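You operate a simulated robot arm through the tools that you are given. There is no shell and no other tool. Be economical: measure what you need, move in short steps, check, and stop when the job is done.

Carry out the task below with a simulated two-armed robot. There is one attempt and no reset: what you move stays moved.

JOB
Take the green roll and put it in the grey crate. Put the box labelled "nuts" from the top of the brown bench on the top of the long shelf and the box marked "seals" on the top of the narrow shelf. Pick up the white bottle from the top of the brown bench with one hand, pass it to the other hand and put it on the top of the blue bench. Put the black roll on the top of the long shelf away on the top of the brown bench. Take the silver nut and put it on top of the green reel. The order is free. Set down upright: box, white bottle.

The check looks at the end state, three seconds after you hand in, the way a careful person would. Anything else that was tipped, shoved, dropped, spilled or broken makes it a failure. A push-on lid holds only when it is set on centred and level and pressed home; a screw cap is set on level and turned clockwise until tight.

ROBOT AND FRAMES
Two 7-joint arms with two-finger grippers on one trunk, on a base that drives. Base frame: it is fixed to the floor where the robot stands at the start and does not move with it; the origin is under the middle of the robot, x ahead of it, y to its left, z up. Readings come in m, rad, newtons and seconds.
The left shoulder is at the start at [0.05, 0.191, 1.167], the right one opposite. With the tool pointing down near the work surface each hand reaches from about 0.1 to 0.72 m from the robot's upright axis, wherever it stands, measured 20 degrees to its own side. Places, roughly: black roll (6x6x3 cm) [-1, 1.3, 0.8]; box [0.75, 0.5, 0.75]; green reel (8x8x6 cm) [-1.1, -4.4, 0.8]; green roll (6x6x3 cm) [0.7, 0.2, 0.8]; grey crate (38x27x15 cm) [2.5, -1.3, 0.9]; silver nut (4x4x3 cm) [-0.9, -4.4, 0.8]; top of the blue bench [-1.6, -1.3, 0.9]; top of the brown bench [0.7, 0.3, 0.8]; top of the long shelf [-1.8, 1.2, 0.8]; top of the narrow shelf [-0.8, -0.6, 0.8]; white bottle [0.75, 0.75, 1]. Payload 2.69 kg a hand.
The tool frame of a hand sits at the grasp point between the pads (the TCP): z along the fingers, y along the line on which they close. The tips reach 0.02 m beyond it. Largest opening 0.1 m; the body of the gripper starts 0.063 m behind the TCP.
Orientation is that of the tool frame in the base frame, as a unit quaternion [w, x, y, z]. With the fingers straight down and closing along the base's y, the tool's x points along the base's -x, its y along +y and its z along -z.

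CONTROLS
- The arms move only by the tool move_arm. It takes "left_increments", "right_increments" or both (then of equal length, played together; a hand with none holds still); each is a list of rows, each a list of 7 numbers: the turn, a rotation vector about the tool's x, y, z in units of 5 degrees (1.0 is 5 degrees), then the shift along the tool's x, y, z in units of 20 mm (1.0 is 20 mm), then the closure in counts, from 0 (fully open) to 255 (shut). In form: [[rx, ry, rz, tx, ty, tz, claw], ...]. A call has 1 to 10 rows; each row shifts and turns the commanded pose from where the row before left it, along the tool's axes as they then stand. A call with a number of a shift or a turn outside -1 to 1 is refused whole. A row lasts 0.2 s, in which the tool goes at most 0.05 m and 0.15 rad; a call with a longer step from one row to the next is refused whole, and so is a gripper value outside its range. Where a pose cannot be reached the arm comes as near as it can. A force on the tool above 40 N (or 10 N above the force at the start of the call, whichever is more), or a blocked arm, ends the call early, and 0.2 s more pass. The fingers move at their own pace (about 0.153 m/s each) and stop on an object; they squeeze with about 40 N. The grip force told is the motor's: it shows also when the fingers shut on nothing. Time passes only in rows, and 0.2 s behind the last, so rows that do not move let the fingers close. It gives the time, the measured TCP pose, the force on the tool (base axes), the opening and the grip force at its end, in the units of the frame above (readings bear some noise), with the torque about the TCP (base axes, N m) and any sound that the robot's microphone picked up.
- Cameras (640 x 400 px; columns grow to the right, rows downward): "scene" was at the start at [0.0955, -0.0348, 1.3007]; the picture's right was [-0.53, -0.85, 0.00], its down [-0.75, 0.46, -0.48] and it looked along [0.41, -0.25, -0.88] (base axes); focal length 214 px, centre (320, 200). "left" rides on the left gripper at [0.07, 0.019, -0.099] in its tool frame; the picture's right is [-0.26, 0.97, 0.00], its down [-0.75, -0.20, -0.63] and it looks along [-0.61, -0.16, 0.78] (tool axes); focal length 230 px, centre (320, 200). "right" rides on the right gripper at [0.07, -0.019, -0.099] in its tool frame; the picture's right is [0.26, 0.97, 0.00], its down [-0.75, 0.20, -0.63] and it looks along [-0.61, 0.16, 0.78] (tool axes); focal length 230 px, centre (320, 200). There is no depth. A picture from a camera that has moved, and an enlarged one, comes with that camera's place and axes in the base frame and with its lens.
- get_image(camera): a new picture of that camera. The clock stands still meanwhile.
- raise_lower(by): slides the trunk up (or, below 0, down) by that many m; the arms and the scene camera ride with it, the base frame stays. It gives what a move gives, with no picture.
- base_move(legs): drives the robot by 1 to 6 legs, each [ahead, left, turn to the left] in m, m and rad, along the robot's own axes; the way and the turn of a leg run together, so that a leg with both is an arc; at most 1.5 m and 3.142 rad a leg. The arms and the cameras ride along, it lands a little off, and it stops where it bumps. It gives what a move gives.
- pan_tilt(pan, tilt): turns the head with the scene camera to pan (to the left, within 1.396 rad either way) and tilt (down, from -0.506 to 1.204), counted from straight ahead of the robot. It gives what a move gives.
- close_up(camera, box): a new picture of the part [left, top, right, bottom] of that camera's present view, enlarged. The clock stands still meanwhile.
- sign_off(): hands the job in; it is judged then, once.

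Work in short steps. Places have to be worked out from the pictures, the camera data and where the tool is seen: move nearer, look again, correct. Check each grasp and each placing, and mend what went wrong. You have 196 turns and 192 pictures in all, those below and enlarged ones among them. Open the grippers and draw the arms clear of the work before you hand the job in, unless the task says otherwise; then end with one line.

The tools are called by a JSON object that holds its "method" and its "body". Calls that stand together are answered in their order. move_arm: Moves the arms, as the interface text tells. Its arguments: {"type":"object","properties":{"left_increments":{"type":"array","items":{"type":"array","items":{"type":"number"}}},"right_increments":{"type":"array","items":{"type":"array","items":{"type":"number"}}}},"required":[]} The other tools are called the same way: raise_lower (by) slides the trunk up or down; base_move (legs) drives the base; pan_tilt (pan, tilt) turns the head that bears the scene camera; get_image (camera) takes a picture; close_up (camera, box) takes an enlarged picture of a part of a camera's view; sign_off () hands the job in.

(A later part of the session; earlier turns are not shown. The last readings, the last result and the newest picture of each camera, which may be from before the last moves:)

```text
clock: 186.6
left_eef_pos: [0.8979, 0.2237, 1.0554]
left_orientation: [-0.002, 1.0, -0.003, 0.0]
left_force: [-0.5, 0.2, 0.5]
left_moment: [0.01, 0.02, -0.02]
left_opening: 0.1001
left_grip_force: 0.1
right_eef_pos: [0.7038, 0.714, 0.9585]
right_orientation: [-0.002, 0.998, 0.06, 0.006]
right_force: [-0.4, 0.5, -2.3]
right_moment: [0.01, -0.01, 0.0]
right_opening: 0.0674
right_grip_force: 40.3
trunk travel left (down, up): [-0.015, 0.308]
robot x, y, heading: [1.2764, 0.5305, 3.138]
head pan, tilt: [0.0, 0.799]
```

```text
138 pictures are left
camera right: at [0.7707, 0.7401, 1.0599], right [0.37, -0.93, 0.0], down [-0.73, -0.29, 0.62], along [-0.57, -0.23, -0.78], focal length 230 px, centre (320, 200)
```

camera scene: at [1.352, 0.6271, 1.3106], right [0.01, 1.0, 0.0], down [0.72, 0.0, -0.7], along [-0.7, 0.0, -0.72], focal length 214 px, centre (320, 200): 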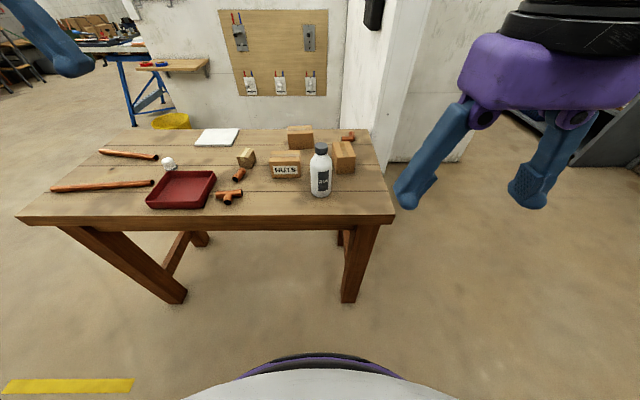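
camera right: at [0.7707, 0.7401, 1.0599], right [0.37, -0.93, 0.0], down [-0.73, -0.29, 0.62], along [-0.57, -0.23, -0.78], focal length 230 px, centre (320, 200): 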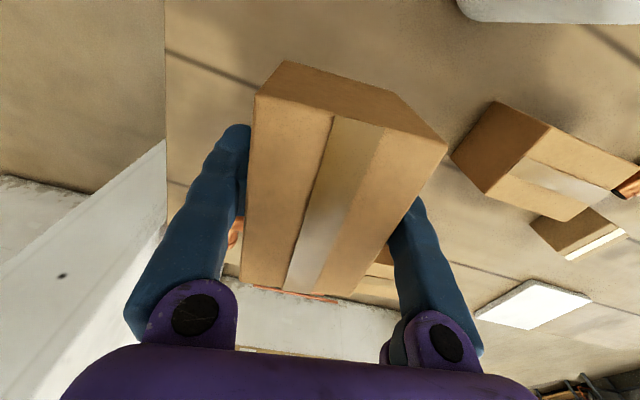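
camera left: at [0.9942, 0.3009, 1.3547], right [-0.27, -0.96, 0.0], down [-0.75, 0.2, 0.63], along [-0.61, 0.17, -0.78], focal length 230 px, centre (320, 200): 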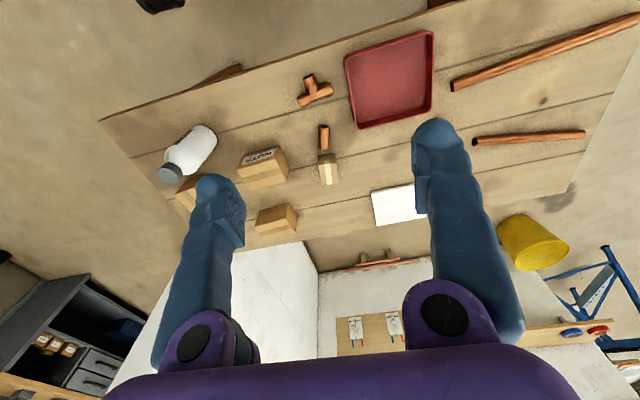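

SEALS held. Lift it clear and to the side while the left hand yaws 86° for the NUTS box.

{"method": "move_arm", "body": {"right_increments": [[0, 0, 0, 0, 0, -1, 255], [0, 0, 0, 0, 0, -1, 255], [0, 0, 0, 0, 0, -1, 255], [0, 0, 0, 0, 0, -1, 255], [0, 0, 0, 0, 0, -1, 255], [0, 0, 0, 0.5, -0.5, -1, 255], [0, 0, 0, 1, -0.5, 0, 255], [0, 0, 0, 1, -0.5, 0, 255], [0, 0, 0, 1, -0.5, 0, 255], [0, 0, 0, 1, -0.5, 0, 255]], "left_increments": [[0, 0, 1, 0, 0, 0, 0], [0, 0, 1, 0, 0, 0, 0], [0, 0, 1, 0, 0, 0, 0], [0, 0, 1, 0, 0, 0, 0], [0, 0, 1, 0, 0, 0, 0], [0, 0, 1, 0, 0, 0, 0], [0, 0, 1, 0, 0, 0, 0], [0, 0, 1, 0, 0, 0, 0], [0, 0, 1, 0, 0, 0, 0], [0, 0, 1, 0, 0, 0, 0]]}}

{"method": "move_arm", "body": {"left_increments": [[0, 0, 1, 0, 0, 0, 0], [0, 0, 1, 0, 0, 0, 0], [0, 0, 1, 0, 0, 0, 0], [0, 0, 1, 0, 0, 0, 0], [0, 0, 1, 0, 0, 0, 0], [0, 0, 1, 0, 0, 0, 0], [0, 0, 1, 0, 0, 0, 0], [0, 0, 0.2, 0, 0, 0, 0]]}}

{"method": "get_image", "body": {"camera": "left"}}

{"method": "get_image", "body": {"camera": "scene"}}

```text
clock: 188.8
left_eef_pos: [0.8993, 0.2253, 1.0561]
left_orientation: [0.0, 0.904, -0.427, -0.001]
left_force: [-0.9, -0.4, 0.1]
left_moment: [-0.02, 0.0, 0.01]
left_opening: 0.1
left_grip_force: 0.0
right_eef_pos: [0.7866, 0.7749, 1.0801]
right_orientation: [0.0, 0.998, 0.059, 0.006]
right_force: [-0.3, -0.3, -2.9]
right_moment: [-0.02, -0.04, 0.01]
right_opening: 0.0675
right_grip_force: 40.3
trunk travel left (down, up): [-0.015, 0.308]
robot x, y, heading: [1.2785, 0.5317, 3.131]
head pan, tilt: [0.0, 0.799]
```

```text
clock: 190.6
left_eef_pos: [0.8974, 0.2239, 1.0543]
left_orientation: [-0.002, 0.728, -0.686, 0.001]
left_force: [0.4, 0.0, 0.2]
left_moment: [-0.04, -0.02, 0.03]
left_opening: 0.1
left_grip_force: 0.0
right_eef_pos: [0.7867, 0.7738, 1.0779]
right_orientation: [-0.001, 0.998, 0.06, 0.007]
right_force: [-0.5, 0.1, -1.9]
right_moment: [0.01, 0.0, 0.01]
right_opening: 0.0674
right_grip_force: 39.9
trunk travel left (down, up): [-0.015, 0.308]
robot x, y, heading: [1.2736, 0.5284, 3.134]
head pan, tilt: [0.0, 0.799]
```

```text
137 pictures are left
camera left: at [0.884, 0.1522, 1.1545], right [-0.98, 0.2, 0.0], down [0.15, 0.76, 0.63], along [0.13, 0.62, -0.77], focal length 230 px, centre (320, 200)
```

left: 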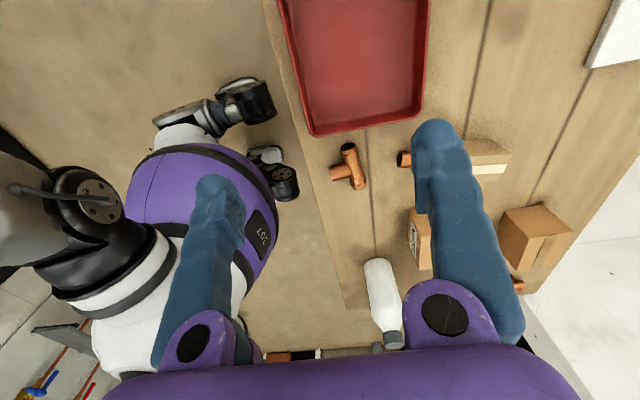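

```text
136 pictures are left
camera scene: at [1.1538, 0.5311, 1.1106], right [0.01, 1.0, 0.0], down [0.72, -0.01, -0.7], along [-0.7, 0.01, -0.72], focal length 214 px, centre (320, 200)
```

scene: 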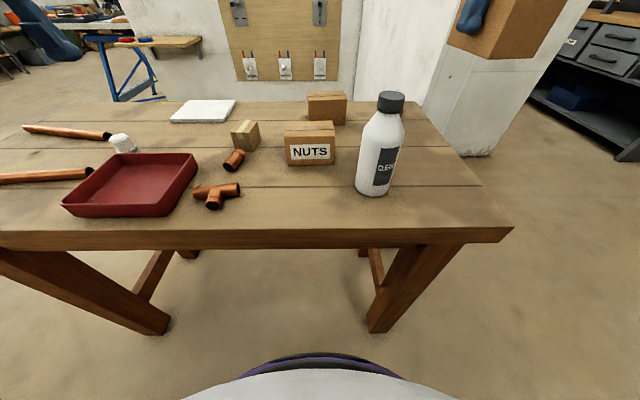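

Move the left hand over NUTS.

{"method": "move_arm", "body": {"left_increments": [[0, 0, 0, -1, 0.6, 0, 0], [0, 0, 0, -1, 0.6, 0, 0], [0, 0, 0, -1, 0.6, 0, 0], [0, 0, 0, -1, 0.6, 0, 0], [0, 0, 0, -1, 0.6, 0, 0], [0, 0, 0, -1, 0.6, 0, 0], [0, 0, 0, -1, 0.6, 0, 0], [0, 0, 0, -1, 0.6, 0, 0], [0, 0, 0, -1, 0.6, 0, 0], [0, 0, 0, -1, 0.6, 0, 0]]}}

{"method": "move_arm", "body": {"left_increments": [[0, 0, 0, -1, 0.3, 0.2, 0], [0, 0, 0, -1, 0.3, 0.2, 0], [0, 0, 0, -1, 0.3, 0.2, 0], [0, 0, 0, -1, 0.3, 0.2, 0], [0, 0, 0, -0.7, 0, 0.2, 0]]}}

{"method": "get_image", "body": {"camera": "left"}}

```text
clock: 192.8
left_eef_pos: [0.8088, 0.3485, 1.0346]
left_orientation: [-0.002, 0.729, -0.685, -0.001]
left_force: [-0.8, 1.1, -0.4]
left_moment: [0.02, -0.04, 0.02]
left_opening: 0.1001
left_grip_force: 0.1
left hand out of reach, approached as far as the arm can: row 7, 8, 9, 10
right_eef_pos: [0.7856, 0.7756, 1.0793]
right_orientation: [0.0, 0.998, 0.06, 0.006]
right_force: [-0.1, 0.2, -2.3]
right_moment: [0.01, 0.02, 0.0]
right_opening: 0.0676
right_grip_force: 40.2
trunk travel left (down, up): [-0.015, 0.308]
robot x, y, heading: [1.2726, 0.5337, 3.133]
head pan, tilt: [0.0, 0.799]
```

```text
clock: 193.9
left_eef_pos: [0.8191, 0.3587, 1.0187]
left_orientation: [-0.001, 0.729, -0.685, -0.001]
left_force: [0.1, 0.2, -0.8]
left_moment: [0.0, 0.0, -0.03]
left_opening: 0.0998
left_grip_force: 0.1
left hand out of reach, approached as far as the arm can: row 1, 2, 3, 4, 5
right_eef_pos: [0.786, 0.7749, 1.0799]
right_orientation: [-0.001, 0.998, 0.059, 0.006]
right_force: [-0.4, 0.5, -3.0]
right_moment: [-0.01, 0.0, 0.0]
right_opening: 0.0674
right_grip_force: 40.1
trunk travel left (down, up): [-0.015, 0.308]
robot x, y, heading: [1.2743, 0.53, 3.134]
head pan, tilt: [0.0, 0.799]
```

```text
135 pictures are left
camera left: at [0.8052, 0.2881, 1.1168], right [-0.98, 0.2, 0.0], down [0.15, 0.76, 0.63], along [0.13, 0.62, -0.78], focal length 230 px, centre (320, 200)
```

left: 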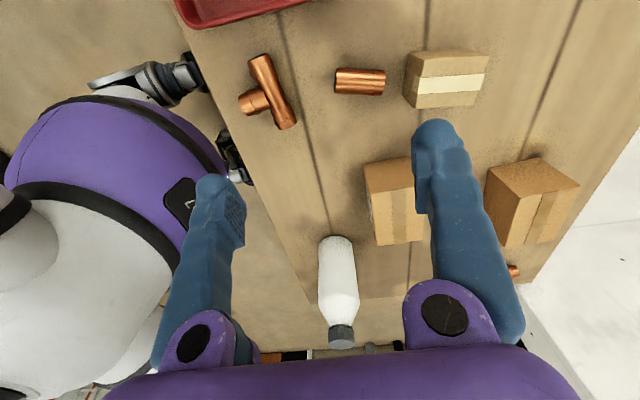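

Reach is poor with that wrist yaw. I'll raise the trunk, shift the base left (−y), and turn it right 43° so the left arm meets the box at its sweet spot.

{"method": "raise_lower", "body": {"by": 0.12}}

{"method": "base_move", "body": {"legs": [[-0.02, 0.17, 0], [0, 0, -0.75]]}}

{"method": "move_arm", "body": {"left_increments": [[0, 0, -1, 0, 0, 0, 0], [0, 0, -1, 0, 0, 0, 0], [0, 0, -1, 0, 0, 0, 0], [0, 0, -1, 0, 0, 0, 0], [0, 0, -1, 0, 0, 0, 0], [0, 0, -1, 0, 0, 0, 0], [0, 0, -1, 0, 0, 0, 0], [0, 0, -1, 0, 0, 0, 0], [0, 0, -0.6, 0, 0, 0, 0]]}}

{"method": "get_image", "body": {"camera": "left"}}

```text
clock: 195.4
left_eef_pos: [0.818, 0.3589, 1.1375]
left_orientation: [-0.002, 0.728, -0.685, -0.001]
left_force: [0.4, -0.3, 1.0]
left_moment: [-0.01, 0.01, -0.02]
left_opening: 0.1003
left_grip_force: 0.1
right_eef_pos: [0.7864, 0.7747, 1.1988]
right_orientation: [0.0, 0.998, 0.059, 0.006]
right_force: [-0.1, -0.3, -2.4]
right_moment: [0.04, 0.0, 0.03]
right_opening: 0.0673
right_grip_force: 39.6
trunk travel left (down, up): [-0.135, 0.188]
robot x, y, heading: [1.2733, 0.5296, 3.133]
head pan, tilt: [0.0, 0.799]
```

```text
clock: 199.6
left_eef_pos: [0.84, 0.5367, 1.1374]
left_orientation: [0.002, -0.433, 0.902, 0.0]
left_force: [-0.5, -1.0, 0.0]
left_moment: [-0.01, -0.01, 0.01]
left_opening: 0.1
left_grip_force: 0.0
right_eef_pos: [1.0942, 0.865, 1.1993]
right_orientation: [0.002, 0.953, -0.304, 0.006]
right_force: [1.0, 0.4, -2.3]
right_moment: [0.02, -0.01, 0.01]
right_opening: 0.0673
right_grip_force: 40.1
trunk travel left (down, up): [-0.135, 0.188]
robot x, y, heading: [1.2874, 0.3563, 2.393]
head pan, tilt: [0.0, 0.799]
```

```text
clock: 201.6
left_eef_pos: [0.8407, 0.5355, 1.1376]
left_orientation: [-0.002, 0.734, -0.679, 0.0]
left_force: [0.6, 0.6, -0.3]
left_moment: [0.02, -0.02, 0.01]
left_opening: 0.1
left_grip_force: 0.1
right_eef_pos: [1.0949, 0.8639, 1.198]
right_orientation: [0.001, 0.952, -0.305, 0.006]
right_force: [-0.4, 1.0, -2.1]
right_moment: [0.0, 0.03, 0.01]
right_opening: 0.0673
right_grip_force: 40.1
trunk travel left (down, up): [-0.135, 0.188]
robot x, y, heading: [1.2936, 0.3543, 2.394]
head pan, tilt: [0.0, 0.799]
```

```text
134 pictures are left
camera left: at [0.8276, 0.4637, 1.2368], right [-0.98, 0.18, 0.0], down [0.14, 0.76, 0.63], along [0.12, 0.62, -0.78], focal length 230 px, centre (320, 200)
```

left: 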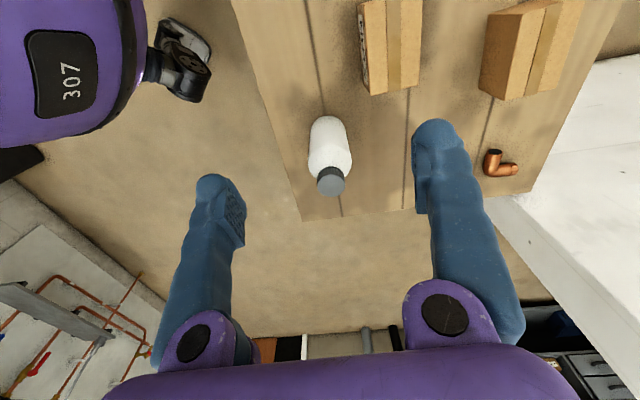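

Move over NUTS (−10 cm x), then lower the trunk 12 cm.

{"method": "move_arm", "body": {"left_increments": [[0, 0, 0, 0.2, 1, 0, 0], [0, 0, 0, 0.2, 1, 0, 0], [0, 0, 0, 0.2, 1, 0, 0], [0, 0, 0, 0.2, 1, 0, 0], [0, 0, 0, 0.1, 1, 0, 0]]}}

{"method": "raise_lower", "body": {"by": -0.12}}

{"method": "get_image", "body": {"camera": "left"}}

```text
clock: 202.8
left_eef_pos: [0.7412, 0.5088, 1.1374]
left_orientation: [-0.002, 0.733, -0.68, 0.0]
left_force: [-0.4, 0.3, -1.1]
left_moment: [0.02, -0.02, 0.0]
left_opening: 0.0999
left_grip_force: 0.0
right_eef_pos: [1.0942, 0.8658, 1.199]
right_orientation: [0.002, 0.953, -0.304, 0.005]
right_force: [0.9, -1.3, -2.5]
right_moment: [0.01, 0.0, -0.03]
right_opening: 0.0672
right_grip_force: 39.9
trunk travel left (down, up): [-0.135, 0.188]
robot x, y, heading: [1.2926, 0.355, 2.397]
head pan, tilt: [0.0, 0.799]
```

```text
clock: 204.3
left_eef_pos: [0.7418, 0.5076, 1.0174]
left_orientation: [-0.003, 0.733, -0.681, 0.001]
left_force: [-0.1, 0.0, -0.5]
left_moment: [0.02, -0.04, -0.01]
left_opening: 0.1
left_grip_force: 0.1
right_eef_pos: [1.0955, 0.8645, 1.0792]
right_orientation: [0.001, 0.953, -0.304, 0.006]
right_force: [-0.2, 0.8, -2.4]
right_moment: [0.0, 0.02, 0.01]
right_opening: 0.0674
right_grip_force: 40.0
trunk travel left (down, up): [-0.015, 0.308]
robot x, y, heading: [1.2907, 0.3579, 2.395]
head pan, tilt: [0.0, 0.799]
```

```text
133 pictures are left
camera left: at [0.7288, 0.4376, 1.1162], right [-0.98, 0.18, 0.0], down [0.14, 0.76, 0.63], along [0.12, 0.62, -0.78], focal length 230 px, centre (320, 200)
```

left: 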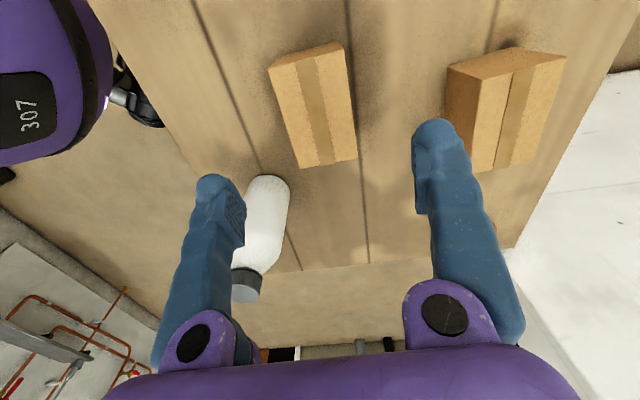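

NUTS centre (0.746, 0.511). Descend straight to z≈0.872.

{"method": "move_arm", "body": {"left_increments": [[0, 0, 0.5, -0.1, -0.2, 1, 0], [0, 0, 0, 0, 0, 1, 0], [0, 0, 0, 0, 0, 1, 0], [0, 0, 0, 0, 0, 1, 0], [0, 0, 0, 0, 0, 1, 0], [0, 0, 0, 0, 0, 1, 0], [0, 0, 0, 0, 0, 1, 0], [0, 0, 0, 0, 0, 0.3, 0], [0, 0, 0, 0, 0, 0, 0]]}}

{"method": "get_image", "body": {"camera": "left"}}

```text
clock: 206.3
left_eef_pos: [0.7464, 0.5116, 0.8707]
left_orientation: [-0.002, 0.718, -0.696, 0.001]
left_force: [0.1, -0.3, -0.4]
left_moment: [-0.03, 0.0, 0.0]
left_opening: 0.1002
left_grip_force: 0.1
right_eef_pos: [1.0947, 0.8654, 1.0784]
right_orientation: [0.001, 0.953, -0.304, 0.006]
right_force: [0.3, -0.5, -2.4]
right_moment: [-0.01, -0.01, 0.03]
right_opening: 0.067
right_grip_force: 40.3
trunk travel left (down, up): [-0.015, 0.308]
robot x, y, heading: [1.2908, 0.354, 2.394]
head pan, tilt: [0.0, 0.799]
```

```text
132 pictures are left
camera left: at [0.7306, 0.4409, 0.9697], right [-0.97, 0.23, 0.0], down [0.17, 0.76, 0.63], along [0.15, 0.61, -0.78], focal length 230 px, centre (320, 200)
```

left: 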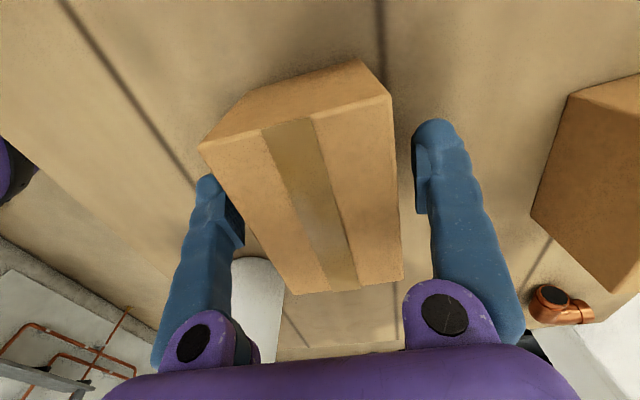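

Straddled. Close and lift.

{"method": "move_arm", "body": {"left_increments": [[0, 0, 0, 0, 0, 0, 80], [0, 0, 0, 0, 0, 0, 160], [0, 0, 0, 0, 0, 0, 255], [0, 0, 0, 0, 0, 0, 255], [0, 0, 0, 0, 0, -0.2, 255], [0, 0, 0, 0, 0, -0.5, 255], [0, 0, 0, 0, 0, -0.7, 255], [0, 0, 0, 0, 0, -1, 255], [0, 0, 0, 0, 0, -1, 255], [0, 0, 0, 0, 0, -1, 255]]}}

{"method": "raise_lower", "body": {"by": 0.15}}

{"method": "get_image", "body": {"camera": "scene"}}

```text
clock: 208.5
left_eef_pos: [0.7457, 0.5119, 0.9587]
left_orientation: [-0.002, 0.718, -0.696, 0.001]
left_force: [-0.1, 0.2, -3.0]
left_moment: [0.0, -0.01, 0.0]
left_opening: 0.0671
left_grip_force: 40.0
right_eef_pos: [1.095, 0.8651, 1.0785]
right_orientation: [0.001, 0.953, -0.304, 0.007]
right_force: [0.3, 0.7, -2.5]
right_moment: [-0.01, 0.01, 0.03]
right_opening: 0.0671
right_grip_force: 40.2
trunk travel left (down, up): [-0.015, 0.308]
robot x, y, heading: [1.2965, 0.3572, 2.4]
head pan, tilt: [0.0, 0.799]
```

```text
clock: 210.2
left_eef_pos: [0.746, 0.5114, 1.1081]
left_orientation: [-0.002, 0.718, -0.696, 0.001]
left_force: [0.2, 0.1, -2.9]
left_moment: [-0.01, -0.02, 0.0]
left_opening: 0.0674
left_grip_force: 40.2
right_eef_pos: [1.0949, 0.8649, 1.2289]
right_orientation: [0.001, 0.953, -0.304, 0.006]
right_force: [0.1, 0.0, -2.7]
right_moment: [-0.01, 0.02, 0.03]
right_opening: 0.0674
right_grip_force: 40.1
trunk travel left (down, up): [-0.165, 0.158]
robot x, y, heading: [1.2945, 0.3588, 2.4]
head pan, tilt: [0.0, 0.799]
```

```text
131 pictures are left
camera scene: at [1.2037, 0.4376, 1.2605], right [0.68, 0.73, 0.0], down [0.53, -0.49, -0.7], along [-0.51, 0.47, -0.72], focal length 214 px, centre (320, 200)
```

scene: 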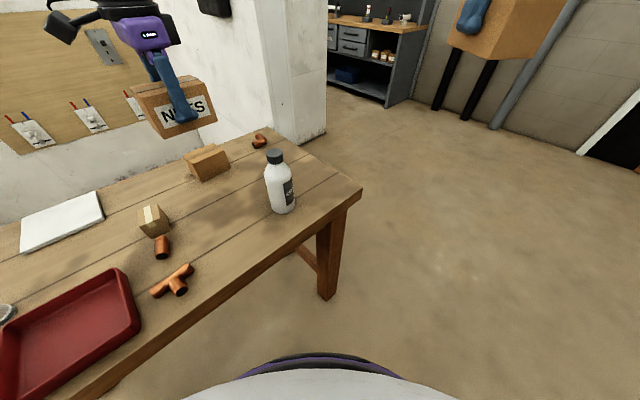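

Both boxes are held. Back away, turn, and drive around the right end of the bench toward the narrow shelf.

{"method": "base_move", "body": {"legs": [[-0.4, 0, 0], [0, 0, 2.3], [0.85, 0, 0], [0, 0, -1.55], [1.2, 0, 0]]}}

{"method": "pan_tilt", "body": {"pan": 0.0, "tilt": 0.35}}

{"method": "get_image", "body": {"camera": "scene"}}

```text
clock: 231.7
left_eef_pos: [-0.0884, -1.1085, 1.109]
left_orientation: [-0.003, 0.933, -0.36, 0.0]
left_force: [0.6, 0.0, -3.2]
left_moment: [-0.05, 0.01, 0.0]
left_opening: 0.0672
left_grip_force: 40.5
right_eef_pos: [-0.1009, -0.6119, 1.2284]
right_orientation: [-0.002, 0.996, 0.092, 0.006]
right_force: [-0.8, 0.0, -1.7]
right_moment: [-0.03, -0.04, -0.02]
right_opening: 0.0672
right_grip_force: 40.5
trunk travel left (down, up): [-0.165, 0.158]
robot x, y, heading: [0.4026, -0.8257, -3.086]
head pan, tilt: [0.0, 0.799]
```

```text
clock: 232.6
left_eef_pos: [-0.0882, -1.1079, 1.1075]
left_orientation: [-0.002, 0.933, -0.36, 0.0]
left_force: [-0.1, -0.1, -2.5]
left_moment: [-0.01, -0.03, 0.01]
left_opening: 0.0675
left_grip_force: 40.5
right_eef_pos: [-0.1009, -0.6121, 1.2292]
right_orientation: [-0.002, 0.996, 0.093, 0.005]
right_force: [0.2, 0.0, -2.3]
right_moment: [0.01, 0.0, -0.02]
right_opening: 0.0675
right_grip_force: 40.6
trunk travel left (down, up): [-0.165, 0.158]
robot x, y, heading: [0.4036, -0.8228, -3.083]
head pan, tilt: [0.0, 0.351]
```

```text
130 pictures are left
camera scene: at [0.2706, -0.8311, 1.3001], right [-0.06, 1.0, 0.0], down [0.34, 0.02, -0.94], along [-0.94, -0.05, -0.34], focal length 214 px, centre (320, 200)
```

scene: 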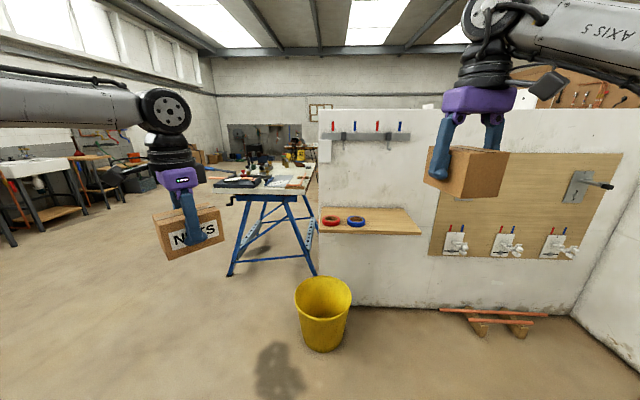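

The narrow shelf is the wall shelf with red and blue rings; there's free room at y≈-0.5. A yellow bucket stands below its left part. I approach with care.

{"method": "base_move", "body": {"legs": [[0, 0, -0.058], [0.5, -0.15, 0]]}}

{"method": "pan_tilt", "body": {"pan": -0.1, "tilt": 0.6}}

{"method": "get_image", "body": {"camera": "scene"}}

{"method": "get_image", "body": {"camera": "right"}}

```text
clock: 236.1
left_eef_pos: [-0.5943, -0.9311, 1.1086]
left_orientation: [-0.002, 0.922, -0.386, 0.001]
left_force: [0.4, -0.4, -2.3]
left_moment: [0.0, 0.03, 0.01]
left_opening: 0.0673
left_grip_force: 39.9
right_eef_pos: [-0.5771, -0.4361, 1.2286]
right_orientation: [-0.002, 0.998, 0.065, 0.006]
right_force: [-0.4, 0.0, -2.8]
right_moment: [-0.02, -0.05, 0.0]
right_opening: 0.0672
right_grip_force: 40.5
trunk travel left (down, up): [-0.165, 0.158]
robot x, y, heading: [-0.0895, -0.6734, -3.143]
head pan, tilt: [0.0, 0.351]
```

```text
clock: 236.8
left_eef_pos: [-0.5936, -0.932, 1.1099]
left_orientation: [-0.001, 0.922, -0.387, 0.0]
left_force: [0.0, -0.5, -2.3]
left_moment: [0.0, -0.01, 0.01]
left_opening: 0.0676
left_grip_force: 40.2
right_eef_pos: [-0.5775, -0.4349, 1.23]
right_orientation: [-0.001, 0.998, 0.064, 0.006]
right_force: [0.1, 0.0, -2.5]
right_moment: [0.03, 0.03, -0.03]
right_opening: 0.0673
right_grip_force: 40.4
trunk travel left (down, up): [-0.165, 0.158]
robot x, y, heading: [-0.0874, -0.6753, -3.142]
head pan, tilt: [-0.099, 0.6]
```

```text
129 pictures are left
camera scene: at [-0.2145, -0.6672, 1.2775], right [0.1, 1.0, 0.0], down [0.56, -0.06, -0.83], along [-0.82, 0.08, -0.56], focal length 214 px, centre (320, 200)
```

scene: 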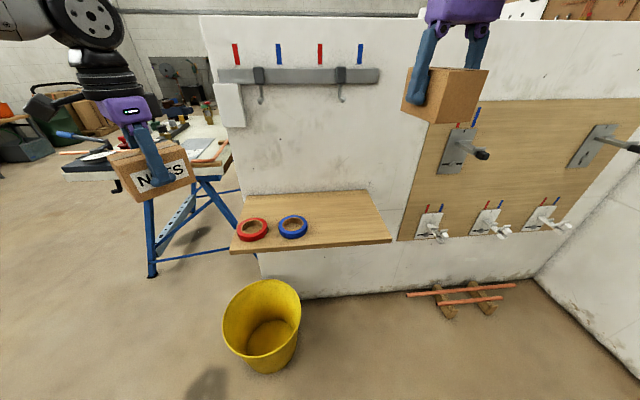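

```text
128 pictures are left
camera right: at [-0.511, -0.4089, 1.3301], right [0.38, -0.93, 0.0], down [-0.73, -0.3, 0.62], along [-0.57, -0.24, -0.78], focal length 230 px, centre (320, 200)
```

right: 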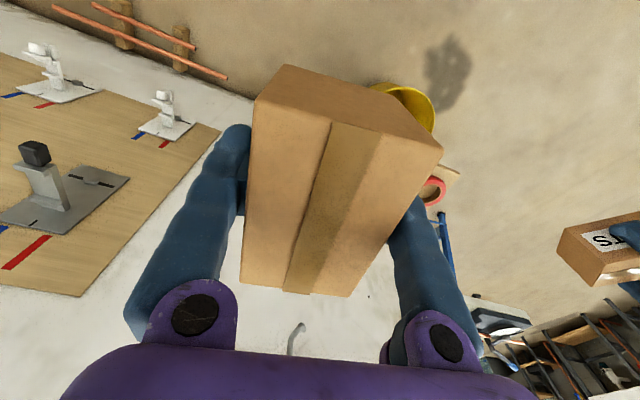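

Shelf top triangulates to z≈0.796, front edge x≈-0.67, right end y≈-0.395. Target for SEALS: (-0.765, -0.50). Approach.

{"method": "base_move", "body": {"legs": [[0.1, 0, 0]]}}

{"method": "move_arm", "body": {"left_increments": [[0, 0, 0, 0, 0, -1, 255], [0, 0, 0, 0, 0, -1, 255], [0, 0, 0, 0, 0, -1, 255], [0, 0, 0, 0, 0, -1, 255], [0, 0, 0, 0, 0, -1, 255]], "right_increments": [[0, 0, 0, -1, 0.5, 0, 255], [0, 0, 0, -1, 0.5, 0, 255], [0, 0, 0, -1, 0.5, 0, 255], [0, 0, 0, -1, 0.5, 0, 255], [0, 0, 0, -0.8, 0.5, 0, 255]]}}

{"method": "raise_lower", "body": {"by": -0.15}}

{"method": "get_image", "body": {"camera": "scene"}}

```text
clock: 238.0
left_eef_pos: [-0.6952, -0.9341, 1.1087]
left_orientation: [-0.002, 0.923, -0.386, 0.0]
left_force: [-0.4, -0.8, -2.9]
left_moment: [0.02, -0.02, -0.03]
left_opening: 0.0674
left_grip_force: 39.7
right_eef_pos: [-0.6773, -0.4365, 1.228]
right_orientation: [-0.001, 0.998, 0.064, 0.006]
right_force: [-0.1, 1.2, -3.2]
right_moment: [0.0, -0.07, 0.0]
right_opening: 0.0672
right_grip_force: 40.2
trunk travel left (down, up): [-0.165, 0.158]
robot x, y, heading: [-0.1878, -0.6751, -3.135]
head pan, tilt: [-0.099, 0.6]
```

```text
clock: 239.2
left_eef_pos: [-0.6934, -0.9345, 1.2082]
left_orientation: [-0.002, 0.923, -0.386, 0.0]
left_force: [-0.3, -0.1, -2.1]
left_moment: [-0.04, -0.04, -0.01]
left_opening: 0.0675
left_grip_force: 40.4
right_eef_pos: [-0.7648, -0.4995, 1.2273]
right_orientation: [-0.001, 0.998, 0.065, 0.006]
right_force: [-0.5, 0.0, -3.2]
right_moment: [0.0, -0.04, -0.03]
right_opening: 0.0674
right_grip_force: 40.3
trunk travel left (down, up): [-0.165, 0.158]
robot x, y, heading: [-0.1866, -0.6774, -3.137]
head pan, tilt: [-0.099, 0.6]
```

```text
clock: 240.9
left_eef_pos: [-0.6932, -0.9346, 1.0601]
left_orientation: [-0.002, 0.922, -0.387, 0.0]
left_force: [0.2, 0.6, -2.5]
left_moment: [0.01, 0.02, 0.0]
left_opening: 0.0674
left_grip_force: 40.3
right_eef_pos: [-0.7643, -0.4989, 1.0789]
right_orientation: [-0.001, 0.998, 0.064, 0.006]
right_force: [0.3, -0.1, -2.7]
right_moment: [0.02, -0.03, 0.02]
right_opening: 0.0671
right_grip_force: 40.0
trunk travel left (down, up): [-0.015, 0.308]
robot x, y, heading: [-0.1877, -0.6749, -3.143]
head pan, tilt: [-0.099, 0.6]
```

```text
127 pictures are left
camera scene: at [-0.3142, -0.6673, 1.1275], right [0.1, 1.0, 0.0], down [0.56, -0.06, -0.82], along [-0.82, 0.08, -0.57], focal length 214 px, centre (320, 200)
```

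scene: 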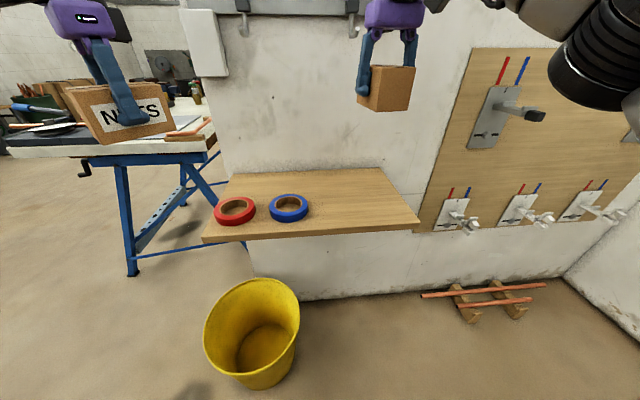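

Descend with the box to just above the shelf.

{"method": "move_arm", "body": {"right_increments": [[0, 0, 0, 0, 0, 1, 255], [0, 0, 0, 0, 0, 1, 255], [0, 0, 0, 0, 0, 1, 255], [0, 0, 0, 0, 0, 1, 255], [0, 0, 0, 0, 0, 1, 255], [0, 0, 0, 0, 0, 1, 255], [0, 0, 0, 0, 0, 1, 255], [0, 0, 0, 0, 0, 1, 255], [0, 0, 0, 0, 0, 1, 255], [0, 0, 0, 0, 0, 1, 255]]}}

{"method": "close_up", "body": {"camera": "scene", "box": [190, 80, 450, 250]}}

```text
clock: 243.1
left_eef_pos: [-0.6938, -0.9336, 1.06]
left_orientation: [-0.002, 0.923, -0.386, -0.001]
left_force: [0.4, -0.1, -2.7]
left_moment: [-0.04, -0.01, -0.03]
left_opening: 0.0673
left_grip_force: 39.7
right_eef_pos: [-0.7638, -0.497, 0.8778]
right_orientation: [-0.001, 0.998, 0.065, 0.006]
right_force: [0.6, -0.1, -2.9]
right_moment: [-0.04, -0.01, 0.01]
right_opening: 0.0674
right_grip_force: 40.1
trunk travel left (down, up): [-0.015, 0.308]
robot x, y, heading: [-0.1876, -0.677, -3.139]
head pan, tilt: [-0.099, 0.6]
```

```text
2.35 times, centred on (320, 165) of scene
camera zoom: at [-0.3145, -0.6672, 1.1274], right [0.1, 1.0, 0.0], down [0.56, -0.06, -0.82], along [-0.82, 0.08, -0.57], focal length 505 px, centre (320, 282)
```

zoom: 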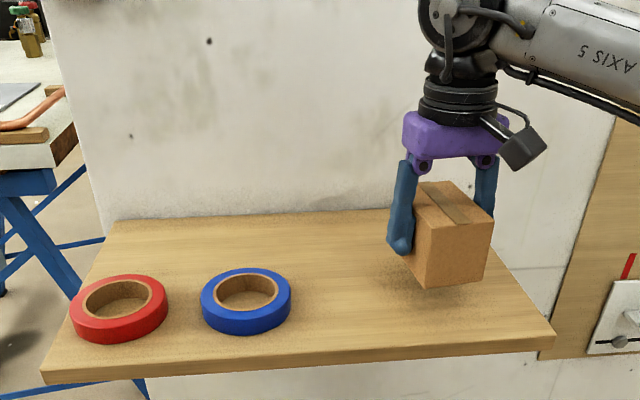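

About 3 cm above the shelf. Lower in small steps till contact.

{"method": "move_arm", "body": {"right_increments": [[0, 0, 0, 0, 0, 0.6, 255], [0, 0, 0, 0, 0, 0.4, 255], [0, 0, 0, 0, 0, 0.25, 255], [0, 0, 0, 0, 0, 0.25, 255], [0, 0, 0, 0, 0, 0, 255]]}}

```text
clock: 244.3
left_eef_pos: [-0.6928, -0.9328, 1.0591]
left_orientation: [-0.002, 0.923, -0.386, 0.0]
left_force: [0.1, 0.2, -2.0]
left_moment: [-0.01, -0.01, 0.06]
left_opening: 0.0673
left_grip_force: 39.6
right_eef_pos: [-0.7608, -0.4979, 0.8486]
right_orientation: [-0.001, 0.998, 0.064, 0.006]
right_force: [1.1, 0.3, -2.6]
right_moment: [0.03, 0.01, 0.01]
right_opening: 0.0673
right_grip_force: 40.2
trunk travel left (down, up): [-0.015, 0.308]
robot x, y, heading: [-0.1854, -0.6752, -3.136]
head pan, tilt: [-0.099, 0.6]
```

{"method": "move_arm", "body": {"right_increments": [[0, 0, 0, 0, 0, 0.2, 255], [0, 0, 0, 0, 0, 0.15, 255], [0, 0, 0, 0, 0, 0, 255]]}}

{"method": "close_up", "body": {"camera": "scene", "box": [330, 120, 430, 210]}}

```text
clock: 245.1
left_eef_pos: [-0.6935, -0.9336, 1.0605]
left_orientation: [-0.001, 0.922, -0.387, 0.0]
left_force: [0.7, 0.4, -3.3]
left_moment: [-0.03, 0.01, 0.0]
left_opening: 0.0675
left_grip_force: 40.1
right_eef_pos: [-0.7621, -0.4967, 0.8409]
right_orientation: [-0.002, 0.998, 0.064, 0.006]
right_force: [-0.2, 0.5, -2.3]
right_moment: [0.03, -0.01, -0.04]
right_opening: 0.0673
right_grip_force: 39.5
trunk travel left (down, up): [-0.015, 0.308]
robot x, y, heading: [-0.1842, -0.6765, -3.142]
head pan, tilt: [-0.099, 0.6]
```

```text
4.44 times, centred on (380, 165) of scene
camera zoom: at [-0.3143, -0.6674, 1.1275], right [0.1, 1.0, 0.0], down [0.56, -0.06, -0.82], along [-0.82, 0.08, -0.57], focal length 953 px, centre (53, 356)
```

zoom: 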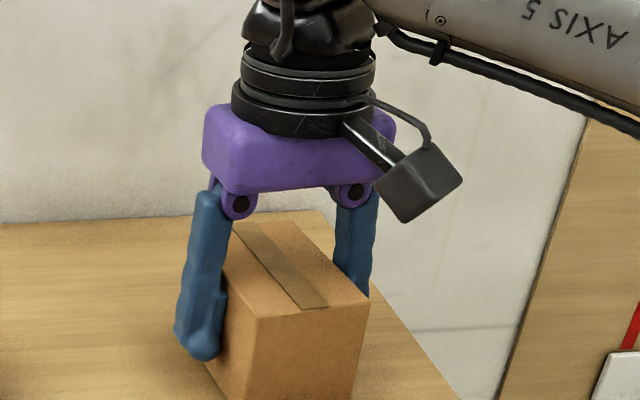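

Not in contact yet. Lower a bit more.

{"method": "move_arm", "body": {"right_increments": [[0, 0, 0, 0, 0, 0.2, 255], [0, 0, 0, 0, 0, 0, 255]]}}

{"method": "move_arm", "body": {"right_increments": [[0, 0, 0, 0, 0, 0.2, 255], [0, 0, 0, 0, 0, 0, 255]]}}

```text
clock: 245.7
left_eef_pos: [-0.6923, -0.9335, 1.0609]
left_orientation: [-0.001, 0.922, -0.386, -0.001]
left_force: [0.4, 0.4, -2.2]
left_moment: [-0.05, -0.02, 0.0]
left_opening: 0.0675
left_grip_force: 39.9
right_eef_pos: [-0.7624, -0.4985, 0.8409]
right_orientation: [0.0, 0.998, 0.063, 0.003]
right_force: [-5.0, 3.7, 18.1]
right_moment: [0.03, -0.76, 0.18]
right_opening: 0.0674
right_grip_force: 39.2
trunk travel left (down, up): [-0.015, 0.308]
robot x, y, heading: [-0.184, -0.6805, -3.14]
head pan, tilt: [-0.099, 0.6]
```

```text
clock: 246.2
left_eef_pos: [-0.6916, -0.934, 1.0592]
left_orientation: [-0.002, 0.922, -0.387, 0.0]
left_force: [-0.3, 0.6, -2.3]
left_moment: [0.01, 0.03, -0.03]
left_opening: 0.0671
left_grip_force: 40.4
right_eef_pos: [-0.762, -0.4986, 0.8406]
right_orientation: [0.0, 0.998, 0.064, 0.001]
right_force: [4.9, 2.7, 12.1]
right_moment: [0.11, -0.88, 0.11]
right_opening: 0.0674
right_grip_force: 40.0
trunk travel left (down, up): [-0.015, 0.308]
robot x, y, heading: [-0.1838, -0.6749, -3.143]
head pan, tilt: [-0.099, 0.6]
stopped in row 2 (right hand): the force on the tool passed its limit at 41 N (the readings are from after the stop); the commanded pose is now the measured one
```

Contact with the shelf. Release and rise straight up.

{"method": "move_arm", "body": {"right_increments": [[0, 0, 0, 0, 0, 0, 150], [0, 0, 0, 0, 0, 0, 50], [0, 0, 0, 0, 0, 0, 0], [0, 0, 0, 0, 0, 0, 0], [0, 0, 0, 0, 0, -0.5, 0], [0, 0, 0, 0, 0, -1, 0], [0, 0, 0, 0, 0, -1, 0], [0, 0, 0, 0, 0, -1, 0], [0, 0, 0, 0, 0, -1, 0], [0, 0, 0, 0, 0, -1, 0]]}}

{"method": "raise_lower", "body": {"by": 0.15}}

{"method": "get_image", "body": {"camera": "right"}}

{"method": "get_image", "body": {"camera": "scene"}}

```text
clock: 248.4
left_eef_pos: [-0.6931, -0.9336, 1.0594]
left_orientation: [-0.002, 0.922, -0.386, -0.001]
left_force: [0.4, 0.2, -2.5]
left_moment: [0.01, 0.01, 0.02]
left_opening: 0.0676
left_grip_force: 39.7
right_eef_pos: [-0.7625, -0.4971, 0.9494]
right_orientation: [0.0, 0.998, 0.064, 0.002]
right_force: [0.2, -0.7, 0.2]
right_moment: [-0.03, 0.01, 0.04]
right_opening: 0.0999
right_grip_force: 0.1
trunk travel left (down, up): [-0.015, 0.308]
robot x, y, heading: [-0.1883, -0.6768, -3.143]
head pan, tilt: [-0.099, 0.6]
```

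```text
clock: 250.2
left_eef_pos: [-0.694, -0.9335, 1.209]
left_orientation: [-0.002, 0.923, -0.386, 0.0]
left_force: [0.2, -0.9, -2.7]
left_moment: [-0.04, 0.02, 0.02]
left_opening: 0.0673
left_grip_force: 40.7
right_eef_pos: [-0.7631, -0.4973, 1.0983]
right_orientation: [0.0, 0.998, 0.063, 0.002]
right_force: [0.2, 0.1, 0.3]
right_moment: [0.0, -0.01, 0.0]
right_opening: 0.1
right_grip_force: 0.1
trunk travel left (down, up): [-0.165, 0.158]
robot x, y, heading: [-0.1845, -0.6713, -3.138]
head pan, tilt: [-0.099, 0.6]
```

```text
124 pictures are left
camera right: at [-0.6954, -0.4701, 1.1984], right [0.38, -0.93, 0.0], down [-0.72, -0.29, 0.63], along [-0.58, -0.24, -0.78], focal length 230 px, centre (320, 200)
```

right: 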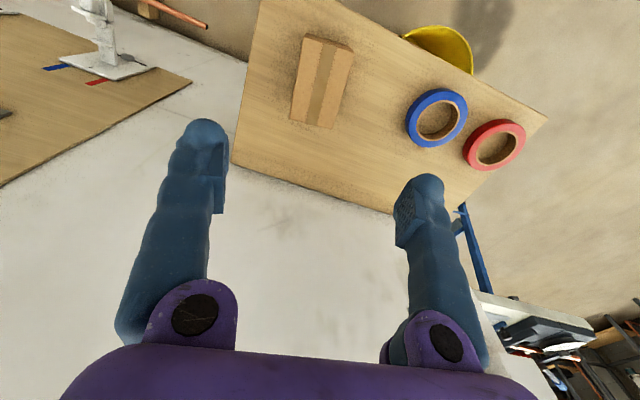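

```text
123 pictures are left
camera scene: at [-0.3144, -0.6673, 1.2774], right [0.1, 1.0, 0.0], down [0.56, -0.06, -0.82], along [-0.82, 0.08, -0.57], focal length 214 px, centre (320, 200)
```

scene: 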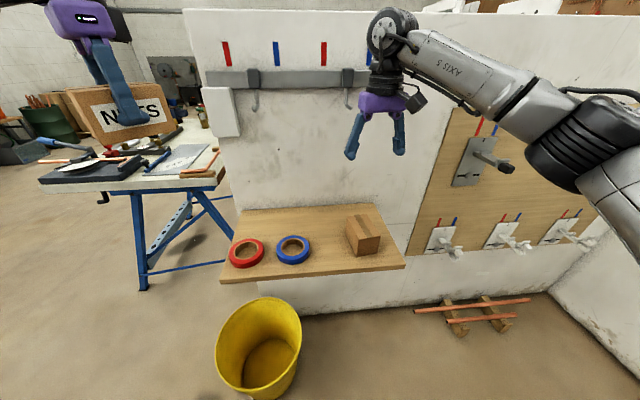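

SEALS is set down well. I back off and look left past the partition for a route to the long shelf.

{"method": "base_move", "body": {"legs": [[-0.45, 0, 0], [0, 0.9, 0]]}}

{"method": "pan_tilt", "body": {"pan": 0.0, "tilt": 0.3}}

{"method": "get_image", "body": {"camera": "scene"}}

```text
clock: 260.8
left_eef_pos: [-0.2437, -1.8351, 1.2096]
left_orientation: [-0.002, 0.922, -0.387, 0.0]
left_force: [-0.3, -0.3, -1.9]
left_moment: [-0.02, -0.02, -0.02]
left_opening: 0.0673
left_grip_force: 39.8
right_eef_pos: [-0.3131, -1.3984, 1.0989]
right_orientation: [0.0, 0.998, 0.062, 0.002]
right_force: [-0.1, -0.1, 0.5]
right_moment: [-0.02, 0.02, -0.03]
right_opening: 0.1
right_grip_force: 0.1
trunk travel left (down, up): [-0.165, 0.158]
robot x, y, heading: [0.2632, -1.5767, -3.146]
head pan, tilt: [-0.099, 0.6]
```

```text
clock: 261.6
left_eef_pos: [-0.2445, -1.8335, 1.2094]
left_orientation: [-0.002, 0.922, -0.387, -0.001]
left_force: [-0.2, 0.3, -4.1]
left_moment: [-0.04, 0.01, 0.02]
left_opening: 0.0675
left_grip_force: 40.0
right_eef_pos: [-0.312, -1.398, 1.0988]
right_orientation: [0.0, 0.998, 0.063, 0.002]
right_force: [0.1, -0.3, -0.6]
right_moment: [0.01, 0.0, -0.03]
right_opening: 0.0998
right_grip_force: 0.0
trunk travel left (down, up): [-0.165, 0.158]
robot x, y, heading: [0.2612, -1.576, -3.14]
head pan, tilt: [0.0, 0.3]
```

```text
122 pictures are left
camera scene: at [0.1293, -1.577, 1.3049], right [0.0, 1.0, 0.0], down [0.3, 0.0, -0.95], along [-0.95, 0.0, -0.3], focal length 214 px, centre (320, 200)
```

scene: 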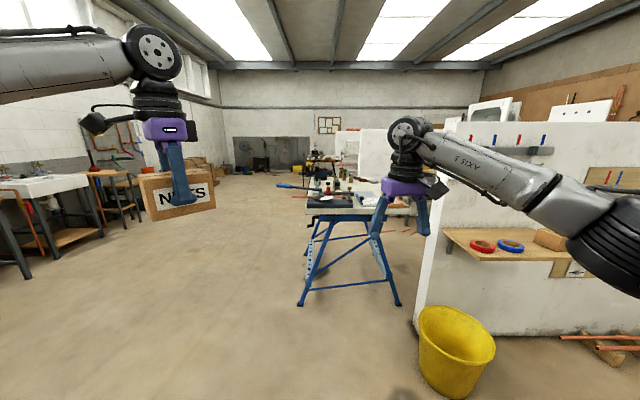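

Blue bench spans about y -1.7 to -0.93 at x<-1.27. I pass it on its south side and look north for the long shelf.

{"method": "base_move", "body": {"legs": [[0, 0.85, 0], [1.4, 0, 0], [1.2, 0, 0]]}}

{"method": "pan_tilt", "body": {"pan": -1.2, "tilt": 0.3}}

{"method": "get_image", "body": {"camera": "scene"}}

```text
clock: 281.8
left_eef_pos: [-2.8533, -2.6818, 1.2093]
left_orientation: [-0.001, 0.92, -0.392, 0.0]
left_force: [-1.0, 0.2, -2.3]
left_moment: [-0.01, -0.02, 0.0]
left_opening: 0.0674
left_grip_force: 40.1
right_eef_pos: [-2.916, -2.2445, 1.0976]
right_orientation: [0.0, 0.998, 0.057, 0.002]
right_force: [-1.0, 0.8, -0.1]
right_moment: [0.0, -0.01, 0.03]
right_opening: 0.1
right_grip_force: 0.0
trunk travel left (down, up): [-0.165, 0.158]
robot x, y, heading: [-2.3463, -2.4304, 3.131]
head pan, tilt: [0.0, 0.3]
```

```text
clock: 283.2
left_eef_pos: [-2.8541, -2.6822, 1.2092]
left_orientation: [-0.002, 0.92, -0.391, 0.0]
left_force: [0.2, -0.6, -1.7]
left_moment: [-0.01, -0.03, 0.0]
left_opening: 0.0674
left_grip_force: 39.8
right_eef_pos: [-2.916, -2.2459, 1.0988]
right_orientation: [0.0, 0.998, 0.057, 0.001]
right_force: [-0.3, -0.7, 0.2]
right_moment: [0.0, 0.02, -0.04]
right_opening: 0.1
right_grip_force: 0.1
trunk travel left (down, up): [-0.165, 0.158]
robot x, y, heading: [-2.3468, -2.4271, 3.134]
head pan, tilt: [-1.201, 0.3]
```

```text
121 pictures are left
camera scene: at [-2.4156, -2.3426, 1.305], right [0.94, 0.35, 0.0], down [0.1, -0.28, -0.96], along [-0.34, 0.89, -0.3], focal length 214 px, centre (320, 200)
```

scene: 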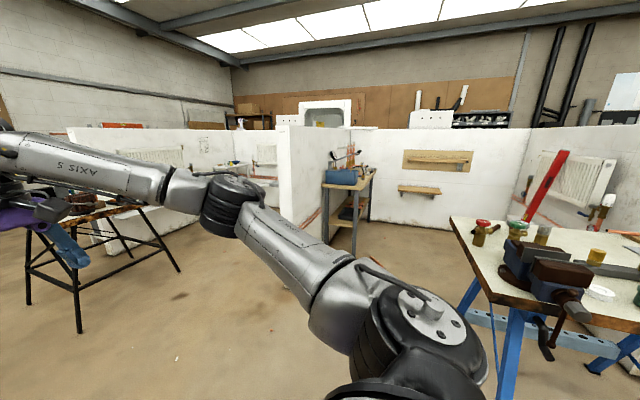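

The long shelf must be on the north side of that back wall (y≈0.9), reached from the north bay. As I'm near the reel (-1.1,-4.4) with the right hand free, I'll do the nut now: look south.

{"method": "base_move", "body": {"legs": [[-1.2, 0, 0], [0, 0, 1.57]]}}

{"method": "pan_tilt", "body": {"pan": 0.0, "tilt": 0.35}}

{"method": "get_image", "body": {"camera": "scene"}}

```text
clock: 293.2
left_eef_pos: [-0.8758, -2.9542, 1.2089]
left_orientation: [-0.001, 0.927, 0.376, -0.001]
left_force: [-0.2, 0.4, -2.9]
left_moment: [0.02, -0.02, -0.01]
left_opening: 0.0674
left_grip_force: 40.1
right_eef_pos: [-1.3125, -3.0214, 1.0979]
right_orientation: [-0.002, 0.662, 0.749, 0.001]
right_force: [0.0, 0.2, 0.3]
right_moment: [0.01, 0.04, 0.04]
right_opening: 0.1
right_grip_force: 0.1
trunk travel left (down, up): [-0.165, 0.158]
robot x, y, heading: [-1.1332, -2.4496, -1.577]
head pan, tilt: [-1.201, 0.3]
```

```text
clock: 294.6
left_eef_pos: [-0.8762, -2.9544, 1.209]
left_orientation: [0.0, 0.927, 0.376, -0.002]
left_force: [0.5, 0.1, -2.2]
left_moment: [-0.03, -0.04, -0.02]
left_opening: 0.0674
left_grip_force: 39.9
right_eef_pos: [-1.3129, -3.0212, 1.0988]
right_orientation: [-0.001, 0.662, 0.749, 0.001]
right_force: [-0.2, -0.1, -0.4]
right_moment: [0.01, 0.01, 0.0]
right_opening: 0.1002
right_grip_force: 0.0
trunk travel left (down, up): [-0.165, 0.158]
robot x, y, heading: [-1.1328, -2.4446, -1.571]
head pan, tilt: [0.0, 0.351]
```

```text
120 pictures are left
camera scene: at [-1.1317, -2.5801, 1.3003], right [-1.0, 0.0, 0.0], down [0.0, 0.34, -0.94], along [0.0, -0.94, -0.34], focal length 214 px, centre (320, 200)
```

scene: 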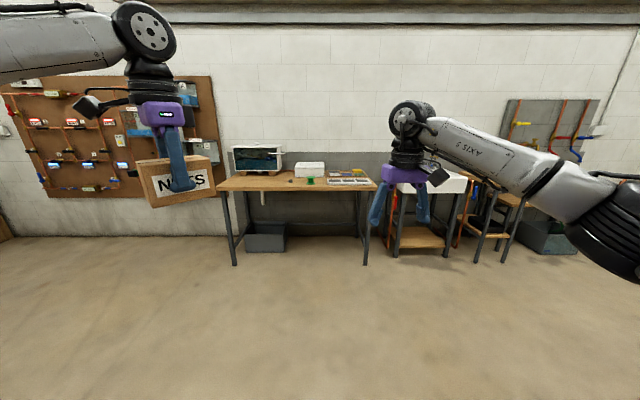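

The bench with the green reel is ahead (front edge y≈-4.2). Drive near it.

{"method": "base_move", "body": {"legs": [[1.15, 0.28, 0]]}}

{"method": "pan_tilt", "body": {"pan": -0.2, "tilt": 0.65}}

{"method": "get_image", "body": {"camera": "scene"}}

{"method": "get_image", "body": {"camera": "right"}}

```text
clock: 300.6
left_eef_pos: [-0.5849, -4.1112, 1.2102]
left_orientation: [-0.001, 0.924, 0.381, -0.001]
left_force: [-0.5, -0.2, -2.3]
left_moment: [-0.01, 0.01, 0.02]
left_opening: 0.0673
left_grip_force: 40.0
right_eef_pos: [-1.0219, -4.1818, 1.0986]
right_orientation: [-0.001, 0.659, 0.752, 0.001]
right_force: [0.1, -0.5, 0.5]
right_moment: [-0.03, 0.02, -0.01]
right_opening: 0.0998
right_grip_force: 0.2
trunk travel left (down, up): [-0.165, 0.158]
robot x, y, heading: [-0.8452, -3.6076, -1.56]
head pan, tilt: [0.0, 0.351]
```

```text
clock: 301.4
left_eef_pos: [-0.5857, -4.1115, 1.2098]
left_orientation: [-0.001, 0.925, 0.381, -0.001]
left_force: [-0.4, 0.2, -2.4]
left_moment: [0.03, 0.0, -0.01]
left_opening: 0.0672
left_grip_force: 40.2
right_eef_pos: [-1.0214, -4.1825, 1.0984]
right_orientation: [-0.001, 0.658, 0.753, 0.001]
right_force: [0.4, -0.2, -0.2]
right_moment: [0.01, -0.01, 0.01]
right_opening: 0.1001
right_grip_force: 0.2
trunk travel left (down, up): [-0.165, 0.158]
robot x, y, heading: [-0.8456, -3.6042, -1.567]
head pan, tilt: [-0.201, 0.649]
```

```text
119 pictures are left
camera scene: at [-0.8629, -3.731, 1.2733], right [-0.98, 0.19, 0.0], down [0.12, 0.59, -0.8], along [-0.15, -0.78, -0.6], focal length 214 px, centre (320, 200)
```

scene: 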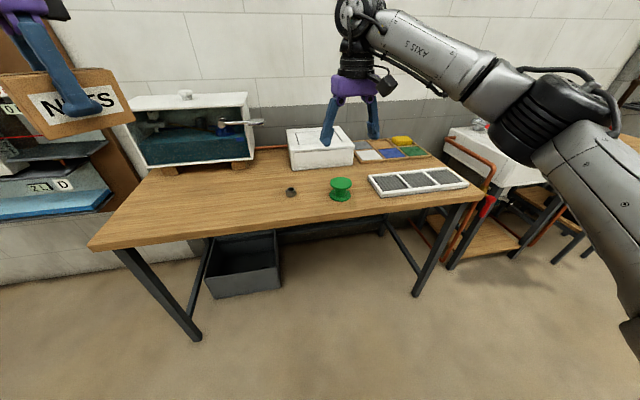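

```text
118 pictures are left
camera right: at [-1.0488, -4.1156, 1.1987], right [0.92, 0.38, 0.0], down [0.3, -0.72, 0.63], along [0.24, -0.58, -0.78], focal length 230 px, centre (320, 200)
```

right: 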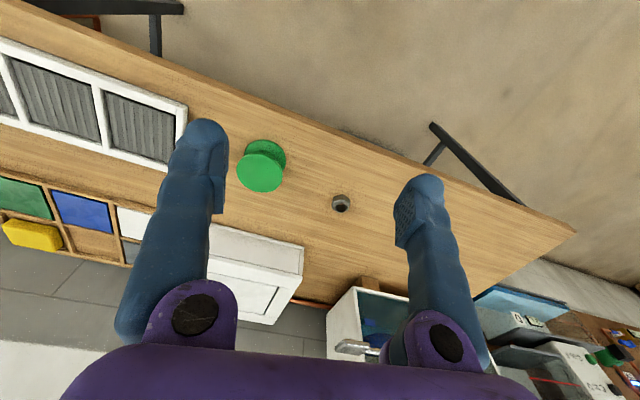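

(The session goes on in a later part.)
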